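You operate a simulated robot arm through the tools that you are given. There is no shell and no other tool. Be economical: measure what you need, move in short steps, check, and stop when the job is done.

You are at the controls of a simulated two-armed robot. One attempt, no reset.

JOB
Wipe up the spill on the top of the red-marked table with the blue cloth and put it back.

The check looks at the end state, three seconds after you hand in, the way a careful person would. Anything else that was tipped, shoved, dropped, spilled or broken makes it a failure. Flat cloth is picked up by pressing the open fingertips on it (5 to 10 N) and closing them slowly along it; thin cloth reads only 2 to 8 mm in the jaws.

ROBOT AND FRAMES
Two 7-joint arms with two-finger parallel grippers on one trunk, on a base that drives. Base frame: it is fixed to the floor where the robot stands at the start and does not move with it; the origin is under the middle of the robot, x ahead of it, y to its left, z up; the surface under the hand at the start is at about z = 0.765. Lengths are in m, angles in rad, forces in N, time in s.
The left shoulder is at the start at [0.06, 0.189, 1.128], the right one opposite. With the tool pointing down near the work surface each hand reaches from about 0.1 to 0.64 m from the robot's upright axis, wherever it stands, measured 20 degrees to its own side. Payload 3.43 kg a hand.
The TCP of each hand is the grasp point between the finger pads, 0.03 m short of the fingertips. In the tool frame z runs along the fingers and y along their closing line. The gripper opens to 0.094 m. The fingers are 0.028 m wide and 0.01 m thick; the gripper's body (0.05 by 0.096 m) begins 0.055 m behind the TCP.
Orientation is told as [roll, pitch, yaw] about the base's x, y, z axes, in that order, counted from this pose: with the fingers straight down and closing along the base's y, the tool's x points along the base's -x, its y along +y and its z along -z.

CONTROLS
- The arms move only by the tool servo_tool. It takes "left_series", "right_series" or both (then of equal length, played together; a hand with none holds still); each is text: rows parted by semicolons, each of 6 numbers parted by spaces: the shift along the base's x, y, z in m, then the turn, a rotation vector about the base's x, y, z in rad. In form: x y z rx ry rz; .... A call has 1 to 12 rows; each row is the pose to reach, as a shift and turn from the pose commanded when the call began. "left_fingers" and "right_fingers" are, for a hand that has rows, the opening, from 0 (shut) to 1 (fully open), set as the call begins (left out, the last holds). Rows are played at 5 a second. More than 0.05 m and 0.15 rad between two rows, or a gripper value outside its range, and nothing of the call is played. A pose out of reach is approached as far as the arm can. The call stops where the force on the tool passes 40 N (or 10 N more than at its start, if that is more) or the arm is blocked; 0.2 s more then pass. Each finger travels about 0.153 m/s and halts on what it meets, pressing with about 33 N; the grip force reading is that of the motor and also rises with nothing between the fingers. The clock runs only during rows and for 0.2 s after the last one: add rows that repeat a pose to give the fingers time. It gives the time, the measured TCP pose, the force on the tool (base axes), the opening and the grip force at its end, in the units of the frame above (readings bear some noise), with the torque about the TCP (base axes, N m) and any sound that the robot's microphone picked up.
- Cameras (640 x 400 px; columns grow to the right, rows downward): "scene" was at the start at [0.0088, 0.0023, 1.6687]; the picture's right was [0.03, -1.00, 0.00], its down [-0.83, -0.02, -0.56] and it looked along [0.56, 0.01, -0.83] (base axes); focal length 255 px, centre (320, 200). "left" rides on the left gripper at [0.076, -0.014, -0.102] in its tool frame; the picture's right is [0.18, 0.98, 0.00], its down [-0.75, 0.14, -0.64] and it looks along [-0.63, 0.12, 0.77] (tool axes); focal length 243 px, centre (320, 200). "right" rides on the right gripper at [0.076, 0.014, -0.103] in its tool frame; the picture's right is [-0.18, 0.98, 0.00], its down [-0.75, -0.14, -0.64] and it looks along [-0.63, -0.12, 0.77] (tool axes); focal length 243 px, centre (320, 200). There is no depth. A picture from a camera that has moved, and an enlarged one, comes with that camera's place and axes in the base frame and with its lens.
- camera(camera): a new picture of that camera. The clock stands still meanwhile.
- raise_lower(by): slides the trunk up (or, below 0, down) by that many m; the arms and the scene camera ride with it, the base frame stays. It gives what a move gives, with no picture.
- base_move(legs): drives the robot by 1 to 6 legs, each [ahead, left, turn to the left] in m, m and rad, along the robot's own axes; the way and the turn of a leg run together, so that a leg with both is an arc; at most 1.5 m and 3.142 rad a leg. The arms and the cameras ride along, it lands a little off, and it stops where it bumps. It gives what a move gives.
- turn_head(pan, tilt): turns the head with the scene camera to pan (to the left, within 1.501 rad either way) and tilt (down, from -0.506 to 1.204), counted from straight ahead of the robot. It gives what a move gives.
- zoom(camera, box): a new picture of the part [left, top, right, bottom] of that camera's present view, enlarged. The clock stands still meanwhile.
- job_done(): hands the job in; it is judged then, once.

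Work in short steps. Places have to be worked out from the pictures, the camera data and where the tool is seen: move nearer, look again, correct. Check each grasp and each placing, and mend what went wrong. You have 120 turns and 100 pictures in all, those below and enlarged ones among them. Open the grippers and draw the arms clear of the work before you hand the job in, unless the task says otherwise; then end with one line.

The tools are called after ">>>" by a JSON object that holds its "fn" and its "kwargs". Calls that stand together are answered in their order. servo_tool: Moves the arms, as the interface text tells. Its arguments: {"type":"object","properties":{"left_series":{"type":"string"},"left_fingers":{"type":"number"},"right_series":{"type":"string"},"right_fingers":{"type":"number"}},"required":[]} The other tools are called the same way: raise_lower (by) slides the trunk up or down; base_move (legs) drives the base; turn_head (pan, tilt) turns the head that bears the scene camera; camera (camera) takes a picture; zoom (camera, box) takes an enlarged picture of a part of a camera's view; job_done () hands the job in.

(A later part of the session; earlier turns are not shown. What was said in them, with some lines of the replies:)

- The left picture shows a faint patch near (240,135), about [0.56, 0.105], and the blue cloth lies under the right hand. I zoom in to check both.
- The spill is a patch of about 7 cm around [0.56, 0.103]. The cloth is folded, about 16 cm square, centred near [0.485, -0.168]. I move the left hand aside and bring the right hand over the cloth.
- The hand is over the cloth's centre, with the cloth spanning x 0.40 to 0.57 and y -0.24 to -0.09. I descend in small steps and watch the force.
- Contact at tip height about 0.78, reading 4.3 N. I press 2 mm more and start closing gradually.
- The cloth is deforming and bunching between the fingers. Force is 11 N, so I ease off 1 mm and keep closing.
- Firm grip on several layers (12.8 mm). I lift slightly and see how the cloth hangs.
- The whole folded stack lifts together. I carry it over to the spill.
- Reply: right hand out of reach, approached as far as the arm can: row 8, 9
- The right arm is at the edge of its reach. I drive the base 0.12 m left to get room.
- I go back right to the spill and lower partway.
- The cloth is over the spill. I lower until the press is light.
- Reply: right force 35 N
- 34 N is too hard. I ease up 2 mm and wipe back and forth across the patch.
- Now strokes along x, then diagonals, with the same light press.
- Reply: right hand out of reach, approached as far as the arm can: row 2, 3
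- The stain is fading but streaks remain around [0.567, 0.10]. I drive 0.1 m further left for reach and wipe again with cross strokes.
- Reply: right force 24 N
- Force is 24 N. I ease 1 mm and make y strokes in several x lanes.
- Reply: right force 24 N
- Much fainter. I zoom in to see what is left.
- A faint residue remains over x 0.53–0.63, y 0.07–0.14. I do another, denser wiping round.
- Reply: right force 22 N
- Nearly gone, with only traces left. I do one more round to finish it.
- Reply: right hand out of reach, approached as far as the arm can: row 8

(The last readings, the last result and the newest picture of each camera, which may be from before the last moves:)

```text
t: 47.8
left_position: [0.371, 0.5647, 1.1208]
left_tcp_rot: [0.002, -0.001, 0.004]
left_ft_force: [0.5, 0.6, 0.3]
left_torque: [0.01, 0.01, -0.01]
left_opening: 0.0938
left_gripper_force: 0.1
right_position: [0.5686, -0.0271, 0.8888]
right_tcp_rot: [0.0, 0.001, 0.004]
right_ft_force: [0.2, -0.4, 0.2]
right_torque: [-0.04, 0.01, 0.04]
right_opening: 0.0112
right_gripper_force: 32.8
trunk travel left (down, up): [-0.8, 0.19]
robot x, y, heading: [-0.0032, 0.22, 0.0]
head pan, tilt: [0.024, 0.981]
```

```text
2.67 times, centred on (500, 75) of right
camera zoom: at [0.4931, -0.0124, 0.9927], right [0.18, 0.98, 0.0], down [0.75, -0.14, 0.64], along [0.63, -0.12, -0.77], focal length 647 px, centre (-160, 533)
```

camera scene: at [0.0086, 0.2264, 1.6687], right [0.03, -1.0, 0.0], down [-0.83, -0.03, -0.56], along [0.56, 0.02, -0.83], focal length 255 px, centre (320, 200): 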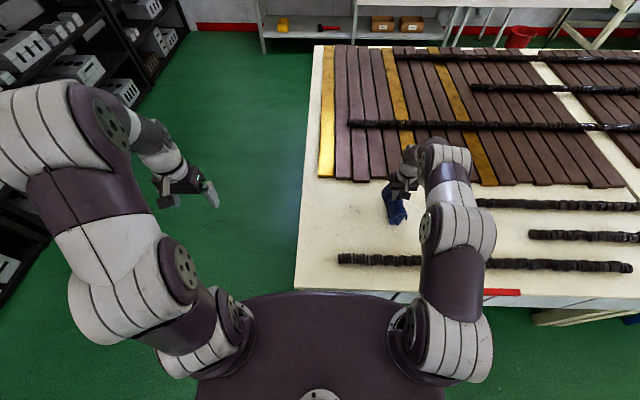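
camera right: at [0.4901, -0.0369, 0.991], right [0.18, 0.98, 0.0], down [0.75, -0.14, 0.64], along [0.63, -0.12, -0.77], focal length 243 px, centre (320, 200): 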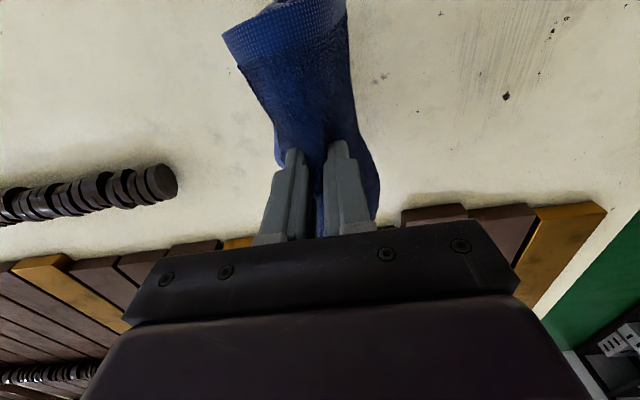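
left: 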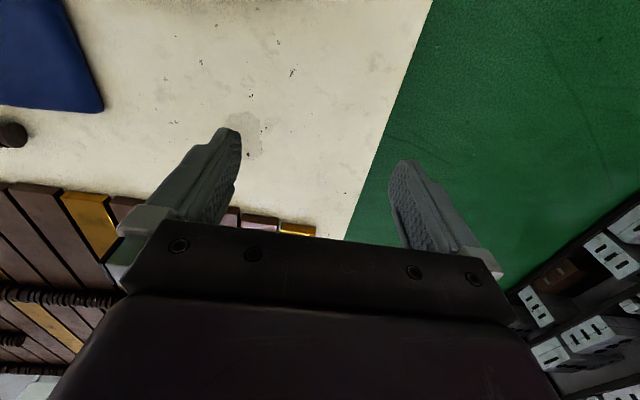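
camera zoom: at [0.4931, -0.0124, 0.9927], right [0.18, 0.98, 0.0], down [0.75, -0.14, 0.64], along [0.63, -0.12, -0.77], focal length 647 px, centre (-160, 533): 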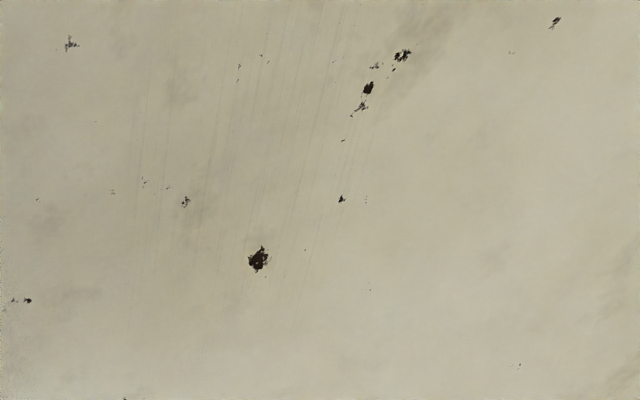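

Only hairline traces remain. I make one slow stroke each way along y so they get crossed fully.

>>> {"fn": "servo_tool", "kwargs": {"right_series": "0 0.045 0 0 0 0; 0 0.09 0 0 0 0; 0 0.1 -0.03 0 0 0; 0 0.1 -0.06 0 0 0; 0 0.1 -0.075 0 0 0; 0 0.11 -0.075 0 0 0; 0.002 0.12 -0.075 0 0 0; 0.004 0.13 -0.075 0 0 0; 0.002 0.14 -0.075 0 0 0; 0 0.15 -0.075 0 0 0; 0.002 0.16 -0.075 0 0 0; 0.004 0.17 -0.075 0 0 0"}}

>>> {"fn": "servo_tool", "kwargs": {"right_series": "-0.005 -0.007 0 0 0 0; 0 -0.014 0 0 0 0; -0.005 -0.021 0 0 0 0; 0 -0.028 0 0 0 0; -0.005 -0.035 0 0 0 0; 0 -0.042 0 0 0 0; -0.005 -0.049 0 0 0 0; 0 -0.056 0 0 0 0; -0.005 -0.063 0 0 0 0; 0 -0.07 0 0 0 0; -0.005 -0.077 0 0 0 0; -0.02 -0.077 0 0 0 0"}}

>>> {"fn": "servo_tool", "kwargs": {"right_series": "-0.005 0.007 0 0 0 0; 0 0.014 0 0 0 0; -0.005 0.021 0 0 0 0; 0 0.028 0 0 0 0; -0.005 0.035 0 0 0 0; 0 0.042 0 0 0 0; -0.005 0.049 0 0 0 0; 0 0.056 0 0 0 0; -0.005 0.063 0 0 0 0; 0 0.07 0 0 0 0; 0 0.077 0 0 0 0; 0 0.077 0.02 0 0 0"}}

>>> {"fn": "servo_tool", "kwargs": {"right_series": "0 0 0.03 0 0 0; 0 -0.04 0.055 0 0 0; 0 -0.08 0.055 0 0 0; 0 -0.12 0.055 0 0 0; -0.01 -0.16 0.055 0 0 0; -0.02 -0.2 0.055 0 0 0; -0.03 -0.24 0.055 0 0 0; -0.04 -0.26 0.055 0 0 0; -0.04 -0.26 0.055 0 0 0"}}

>>> {"fn": "zoom", "kwargs": {"camera": "scene", "box": [320, 160, 480, 280]}}

>>> {"fn": "camera", "kwargs": {"camera": "right"}}

```text
t: 50.4
left_position: [0.3695, 0.5639, 1.1213]
left_tcp_rot: [0.0, -0.002, 0.003]
left_ft_force: [-0.1, -1.0, 0.5]
left_torque: [-0.04, -0.01, 0.0]
left_opening: 0.0938
left_gripper_force: 0.0
right_position: [0.5737, 0.1429, 0.8166]
right_tcp_rot: [0.0, -0.003, 0.005]
right_ft_force: [-1.7, -6.3, 19.9]
right_torque: [-0.35, 0.04, 0.01]
right_opening: 0.0114
right_gripper_force: 33.4
trunk travel left (down, up): [-0.8, 0.19]
robot x, y, heading: [0.0013, 0.2256, 0.005]
head pan, tilt: [0.024, 0.981]
```

```text
t: 53.0
left_position: [0.369, 0.5657, 1.1213]
left_tcp_rot: [0.001, -0.002, 0.003]
left_ft_force: [-0.1, 0.2, 0.2]
left_torque: [0.0, -0.01, -0.02]
left_opening: 0.0937
left_gripper_force: 0.1
right_position: [0.5533, 0.0654, 0.8153]
right_tcp_rot: [0.0, -0.004, 0.003]
right_ft_force: [5.6, -0.4, 17.3]
right_torque: [-0.14, -0.19, 0.0]
right_opening: 0.0115
right_gripper_force: 32.9
trunk travel left (down, up): [-0.8, 0.19]
robot x, y, heading: [-0.0021, 0.2221, -0.0]
head pan, tilt: [0.024, 0.981]
```

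```text
t: 55.6
left_position: [0.3718, 0.5639, 1.1208]
left_tcp_rot: [0.0, -0.002, 0.005]
left_ft_force: [0.5, 0.6, 0.9]
left_torque: [0.0, 0.01, -0.04]
left_opening: 0.0941
left_gripper_force: 0.1
right_position: [0.5547, 0.1434, 0.8343]
right_tcp_rot: [-0.001, 0.003, 0.007]
right_ft_force: [-0.2, -0.4, 0.3]
right_torque: [-0.07, 0.04, -0.01]
right_opening: 0.0116
right_gripper_force: 33.5
trunk travel left (down, up): [-0.8, 0.19]
robot x, y, heading: [0.0007, 0.2238, 0.007]
head pan, tilt: [0.024, 0.981]
```

```text
t: 57.6
left_position: [0.3718, 0.5647, 1.12]
left_tcp_rot: [0.0, 0.0, 0.003]
left_ft_force: [-0.2, -0.2, -0.4]
left_torque: [-0.04, 0.01, 0.03]
left_opening: 0.0939
left_gripper_force: 0.0
right_position: [0.515, -0.1166, 0.8874]
right_tcp_rot: [-0.001, 0.001, 0.004]
right_ft_force: [-0.2, -1.0, -0.4]
right_torque: [-0.04, 0.0, 0.0]
right_opening: 0.0111
right_gripper_force: 32.7
trunk travel left (down, up): [-0.8, 0.19]
robot x, y, heading: [0.0, 0.2206, 0.007]
head pan, tilt: [0.024, 0.981]
```

```text
3.33 times, centred on (400, 220) of scene
camera zoom: at [0.0088, 0.2256, 1.6687], right [0.03, -1.0, 0.0], down [-0.83, -0.02, -0.56], along [0.56, 0.02, -0.83], focal length 850 px, centre (53, 133)
```

zoom: 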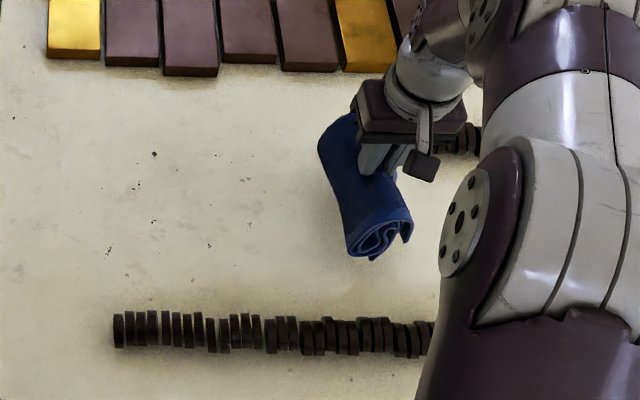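

```text
71 pictures are left
camera right: at [0.4394, -0.1035, 0.9914], right [0.18, 0.98, 0.0], down [0.75, -0.14, 0.64], along [0.63, -0.12, -0.77], focal length 243 px, centre (320, 200)
```

right: 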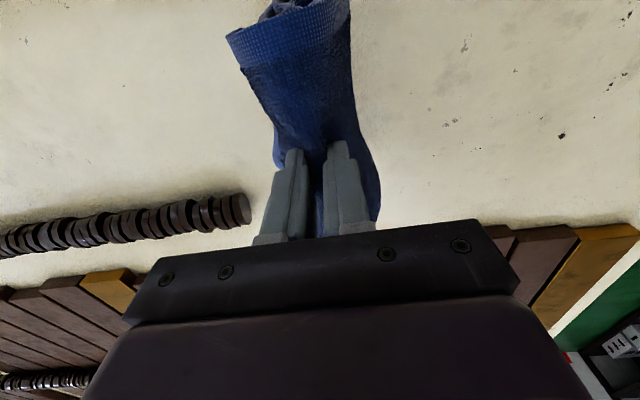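

The spill is gone. I raise the hand and drive the base 0.12 m right so the cloth's original spot is comfortably in reach.

>>> {"fn": "servo_tool", "kwargs": {"right_series": "-0.01 0.02 0.03 0 0 0; -0.03 0.05 0.06 0 0 0; -0.03 0.07 0.06 0 0 0; -0.03 0.07 0.06 0 0 0"}}

>>> {"fn": "base_move", "kwargs": {"legs": [[0, -0.12, 0]]}}

```text
t: 58.6
left_position: [0.3713, 0.5641, 1.1209]
left_tcp_rot: [0.001, -0.001, 0.003]
left_ft_force: [-1.0, -0.2, -0.2]
left_torque: [0.0, -0.01, -0.01]
left_opening: 0.0942
left_gripper_force: 0.1
right_position: [0.4858, -0.0486, 0.9492]
right_tcp_rot: [0.0, 0.0, 0.003]
right_ft_force: [0.7, -0.7, -0.5]
right_torque: [0.01, -0.01, -0.02]
right_opening: 0.0111
right_gripper_force: 32.8
trunk travel left (down, up): [-0.8, 0.19]
robot x, y, heading: [0.0013, 0.2223, 0.001]
head pan, tilt: [0.024, 0.981]
```

```text
t: 59.8
left_position: [0.371, 0.4454, 1.1205]
left_tcp_rot: [0.0, 0.0, 0.006]
left_ft_force: [0.2, 0.0, -1.0]
left_torque: [0.0, 0.02, -0.01]
left_opening: 0.0942
left_gripper_force: 0.1
right_position: [0.486, -0.1677, 0.9499]
right_tcp_rot: [0.0, 0.0, 0.005]
right_ft_force: [-0.4, 0.3, -0.6]
right_torque: [-0.03, 0.01, 0.02]
right_opening: 0.0113
right_gripper_force: 33.2
trunk travel left (down, up): [-0.8, 0.19]
robot x, y, heading: [0.0018, 0.1053, 0.009]
head pan, tilt: [0.024, 0.981]
```

The hand is right over the original spot [0.485, -0.168]. I lower to light contact.

>>> {"fn": "servo_tool", "kwargs": {"right_series": "0 0 -0.04 0 0 0; 0 0 -0.08 0 0 0; 0 0 -0.11 0 0 0; 0 0 -0.125 0 0 0; 0 0 -0.132 0 0 0; 0 0 -0.136 0 0 0; 0 0 -0.136 0 0 0"}}

>>> {"fn": "camera", "kwargs": {"camera": "right"}}

>>> {"fn": "zoom", "kwargs": {"camera": "scene", "box": [300, 170, 460, 290]}}

```text
t: 61.4
left_position: [0.3705, 0.4464, 1.1217]
left_tcp_rot: [0.0, -0.002, 0.005]
left_ft_force: [-0.1, -0.2, -0.4]
left_torque: [-0.02, 0.01, -0.01]
left_opening: 0.0942
left_gripper_force: 0.0
right_position: [0.4871, -0.1683, 0.8147]
right_tcp_rot: [-0.003, -0.005, 0.004]
right_ft_force: [-0.1, -1.8, 18.0]
right_torque: [-0.11, -0.01, 0.0]
right_opening: 0.0112
right_gripper_force: 32.5
trunk travel left (down, up): [-0.8, 0.19]
robot x, y, heading: [0.0028, 0.1024, 0.006]
head pan, tilt: [0.024, 0.981]
```

```text
70 pictures are left
camera right: at [0.4109, -0.1543, 0.9178], right [0.18, 0.98, 0.0], down [0.75, -0.14, 0.65], along [0.63, -0.12, -0.76], focal length 243 px, centre (320, 200)
```

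right: 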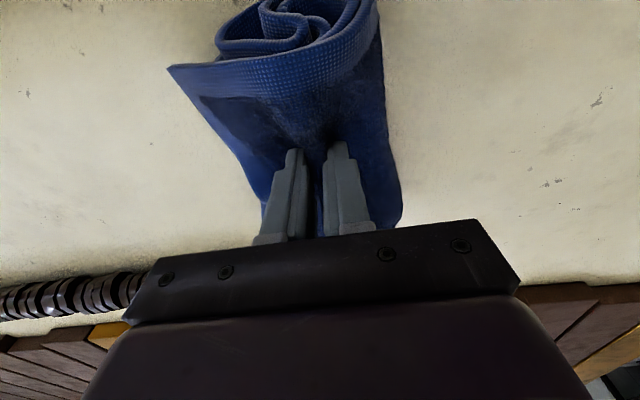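

```text
3.33 times, centred on (380, 230) of scene
camera zoom: at [0.0064, 0.1064, 1.6688], right [0.03, -1.0, 0.0], down [-0.83, -0.03, -0.56], along [0.56, 0.02, -0.83], focal length 850 px, centre (120, 100)
```

zoom: 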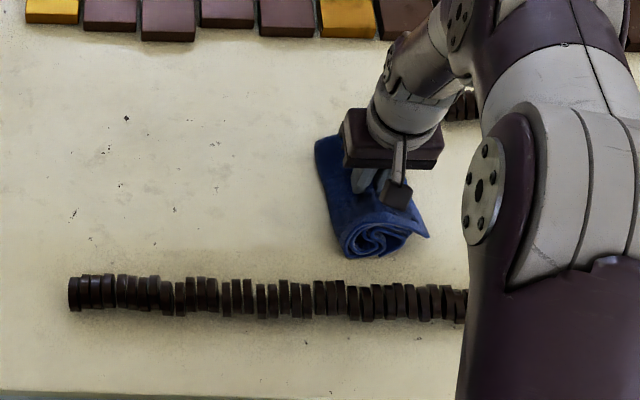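

The lower flaps rolled under somewhat. I open the fingers gently so the cloth relaxes, then look.

>>> {"fn": "servo_tool", "kwargs": {"right_series": "0 0 0.001 0 0 0; 0 0 0.001 0 0 0; 0 0 0.001 0 0 0", "right_fingers": 0.4}}

>>> {"fn": "servo_tool", "kwargs": {"right_series": "0 0 0.002 0 0 0; 0 0 0.01 0 0 0; 0 0 0.04 0 0 0; 0 0 0.08 0 0 0; 0.03 -0.03 0.12 0 0 0; 0.03 -0.03 0.12 0 0 0; 0.03 -0.03 0.12 0 0 0"}}

>>> {"fn": "camera", "kwargs": {"camera": "right"}}

>>> {"fn": "zoom", "kwargs": {"camera": "scene", "box": [300, 170, 460, 290]}}

```text
t: 62.2
left_position: [0.3717, 0.4449, 1.12]
left_tcp_rot: [0.0, 0.0, 0.004]
left_ft_force: [0.5, 0.3, -0.5]
left_torque: [0.01, 0.0, -0.01]
left_opening: 0.0941
left_gripper_force: 0.0
right_position: [0.4876, -0.1665, 0.8152]
right_tcp_rot: [-0.002, 0.002, 0.006]
right_ft_force: [-1.1, 2.2, 5.9]
right_torque: [-0.05, 0.09, -0.01]
right_opening: 0.0366
right_gripper_force: 0.1
trunk travel left (down, up): [-0.8, 0.19]
robot x, y, heading: [0.0045, 0.1073, 0.009]
head pan, tilt: [0.024, 0.981]
```

```text
refused: row 5 steps farther than a row can; nothing moved
```

```text
68 pictures are left
camera right: at [0.4112, -0.154, 0.918], right [0.18, 0.98, 0.0], down [0.75, -0.14, 0.64], along [0.63, -0.12, -0.77], focal length 243 px, centre (320, 200)
```

right: 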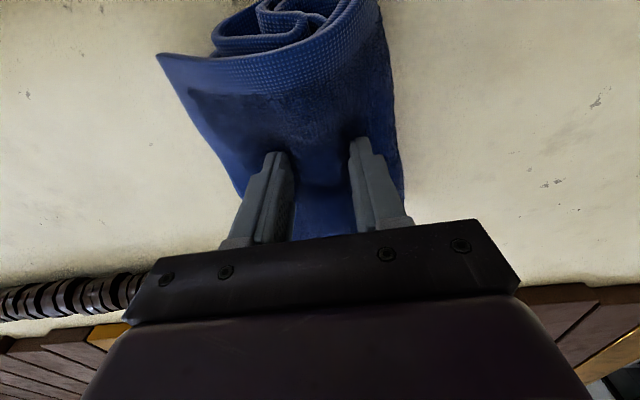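

```text
3.33 times, centred on (380, 230) of scene
camera zoom: at [0.0082, 0.1062, 1.6686], right [0.03, -1.0, 0.0], down [-0.83, -0.03, -0.56], along [0.56, 0.02, -0.83], focal length 850 px, centre (120, 100)
```

zoom: 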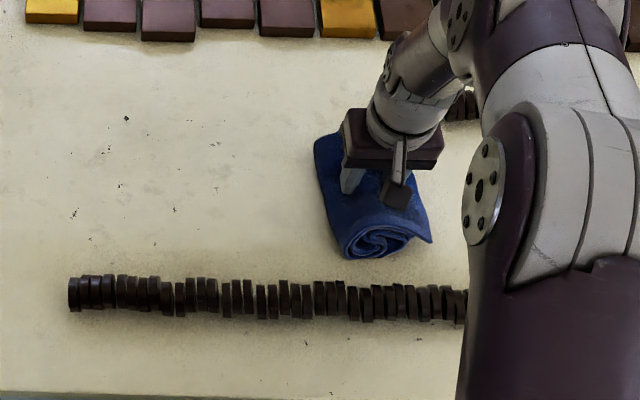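

Lift clear with smaller steps and look at the relaxed cloth.

>>> {"fn": "servo_tool", "kwargs": {"right_series": "0 0 0.002 0 0 0; 0 0 0.01 0 0 0; 0 0 0.04 0 0 0; 0 0 0.08 0 0 0; -0.02 0 0.12 0 0 0; -0.05 0 0.15 0 0 0; -0.09 0 0.17 0 0 0; -0.09 0 0.17 0 0 0"}}

>>> {"fn": "camera", "kwargs": {"camera": "right"}}

>>> {"fn": "zoom", "kwargs": {"camera": "scene", "box": [300, 170, 460, 290]}}

```text
t: 64.0
left_position: [0.3717, 0.4457, 1.1205]
left_tcp_rot: [0.0, 0.002, 0.004]
left_ft_force: [0.1, -0.5, -0.1]
left_torque: [0.0, 0.02, 0.02]
left_opening: 0.0937
left_gripper_force: 0.1
right_position: [0.3977, -0.1661, 0.984]
right_tcp_rot: [-0.001, 0.001, 0.006]
right_ft_force: [0.2, -1.0, -0.1]
right_torque: [0.01, 0.01, -0.04]
right_opening: 0.0378
right_gripper_force: 0.2
trunk travel left (down, up): [-0.8, 0.19]
robot x, y, heading: [0.0008, 0.1013, 0.002]
head pan, tilt: [0.024, 0.981]
```

```text
66 pictures are left
camera right: at [0.3228, -0.1538, 1.0866], right [0.18, 0.98, 0.0], down [0.76, -0.14, 0.64], along [0.63, -0.11, -0.77], focal length 243 px, centre (320, 200)
```

right: 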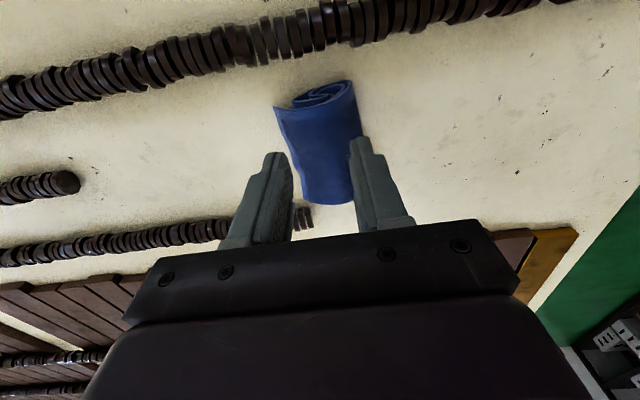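

```text
3.33 times, centred on (380, 230) of scene
camera zoom: at [0.0101, 0.1052, 1.6686], right [0.03, -1.0, 0.0], down [-0.83, -0.03, -0.55], along [0.55, 0.02, -0.83], focal length 850 px, centre (120, 100)
```

zoom: 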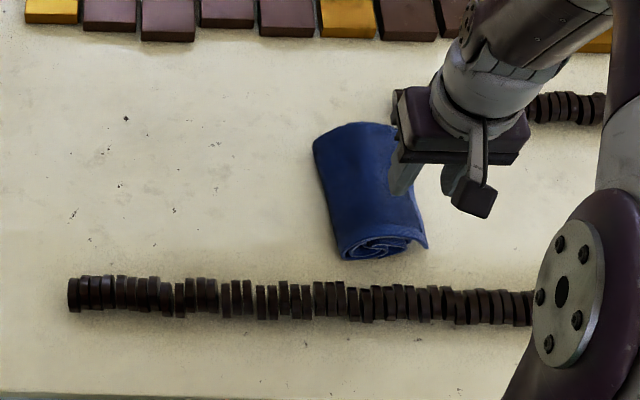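

The cloth is back at its place but rolled into a bundle. I zoom in to see how it is rolled before trying to flatten it.

>>> {"fn": "zoom", "kwargs": {"camera": "right", "box": [240, 60, 400, 220]}}

>>> {"fn": "zoom", "kwargs": {"camera": "scene", "box": [370, 190, 420, 240]}}

```text
2.50 times, centred on (320, 140) of right
camera zoom: at [0.3228, -0.1538, 1.0866], right [0.18, 0.98, 0.0], down [0.76, -0.14, 0.64], along [0.63, -0.11, -0.77], focal length 606 px, centre (320, 350)
```

zoom: 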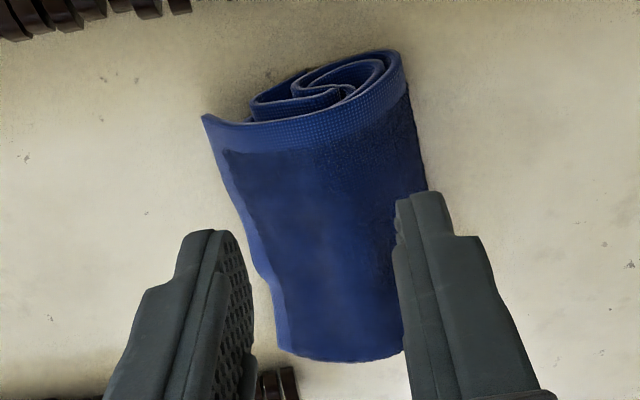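

```text
8.00 times, centred on (395, 215) of scene
camera zoom: at [0.0101, 0.1052, 1.6686], right [0.03, -1.0, 0.0], down [-0.83, -0.03, -0.55], along [0.55, 0.02, -0.83], focal length 2041 px, centre (-280, 80)
```

zoom: 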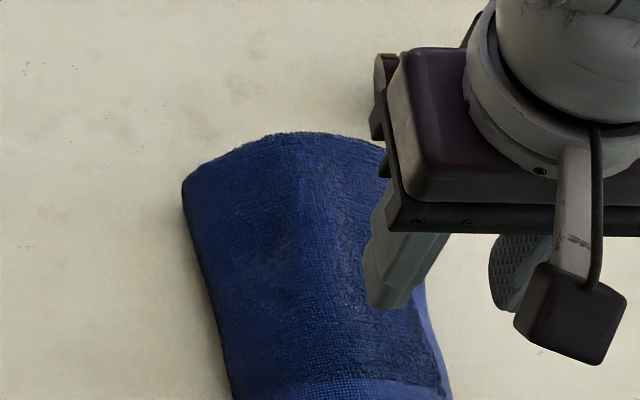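

The cloth lies as a compact bundle about [0.48, -0.175], within 1–2 cm of its original centre. Unrolling it would risk the rods beside it, so I leave it, open the gripper, and draw the arm clear.

>>> {"fn": "servo_tool", "kwargs": {"right_series": "-0.02 -0.03 0.03 0 0 0; -0.04 -0.06 0.06 0 0 0; -0.06 -0.09 0.09 0 0 0; -0.07 -0.12 0.12 0 0 0; -0.07 -0.15 0.14 0 0 0; -0.07 -0.15 0.14 0 0 0", "right_fingers": 1}}

>>> {"fn": "camera", "kwargs": {"camera": "scene"}}

>>> {"fn": "zoom", "kwargs": {"camera": "scene", "box": [280, 170, 440, 270]}}

```text
t: 65.4
left_position: [0.3704, 0.4459, 1.1204]
left_tcp_rot: [0.0, 0.0, 0.007]
left_ft_force: [0.7, 0.3, 0.3]
left_torque: [-0.02, 0.0, 0.0]
left_opening: 0.0939
left_gripper_force: 0.0
right_position: [0.327, -0.3152, 1.1239]
right_tcp_rot: [0.002, 0.001, 0.006]
right_ft_force: [0.2, -0.8, -0.3]
right_torque: [0.02, 0.0, 0.02]
right_opening: 0.094
right_gripper_force: 0.1
trunk travel left (down, up): [-0.8, 0.19]
robot x, y, heading: [0.0021, 0.1029, 0.01]
head pan, tilt: [0.024, 0.981]
```

```text
62 pictures are left
camera scene: at [0.0088, 0.1059, 1.6687], right [0.03, -1.0, 0.0], down [-0.83, -0.03, -0.56], along [0.56, 0.02, -0.83], focal length 255 px, centre (320, 200)
```

scene: 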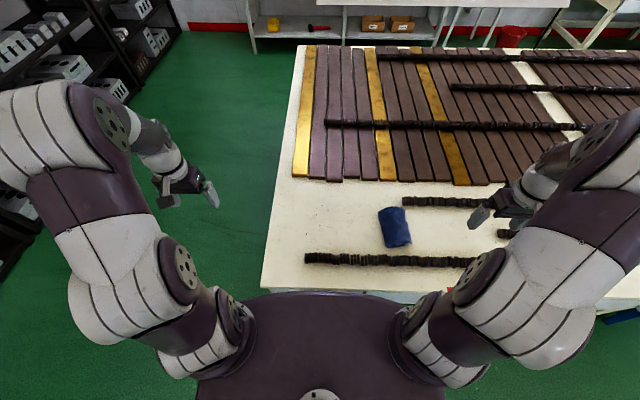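

```text
4.00 times, centred on (360, 220) of scene
camera zoom: at [0.0088, 0.1059, 1.6687], right [0.03, -1.0, 0.0], down [-0.83, -0.03, -0.56], along [0.56, 0.02, -0.83], focal length 1020 px, centre (160, 120)
```

zoom: 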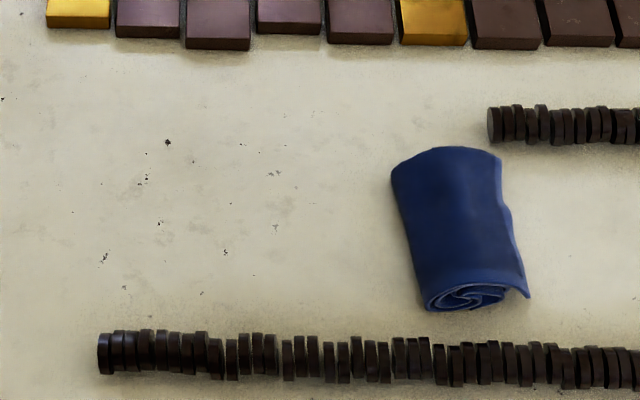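

The table is clean, the rods are undisturbed, and the cloth is centred at about [0.485, -0.169], where it started. Both grippers are open and clear, so I hand in.

>>> {"fn": "job_done", "kwargs": {}}

```text
The job is handed in.
```

The spill is wiped up and the blue cloth is back at its original spot, though it now lies rolled up in a bundle rather than folded flat; nothing else on the table was disturbed.
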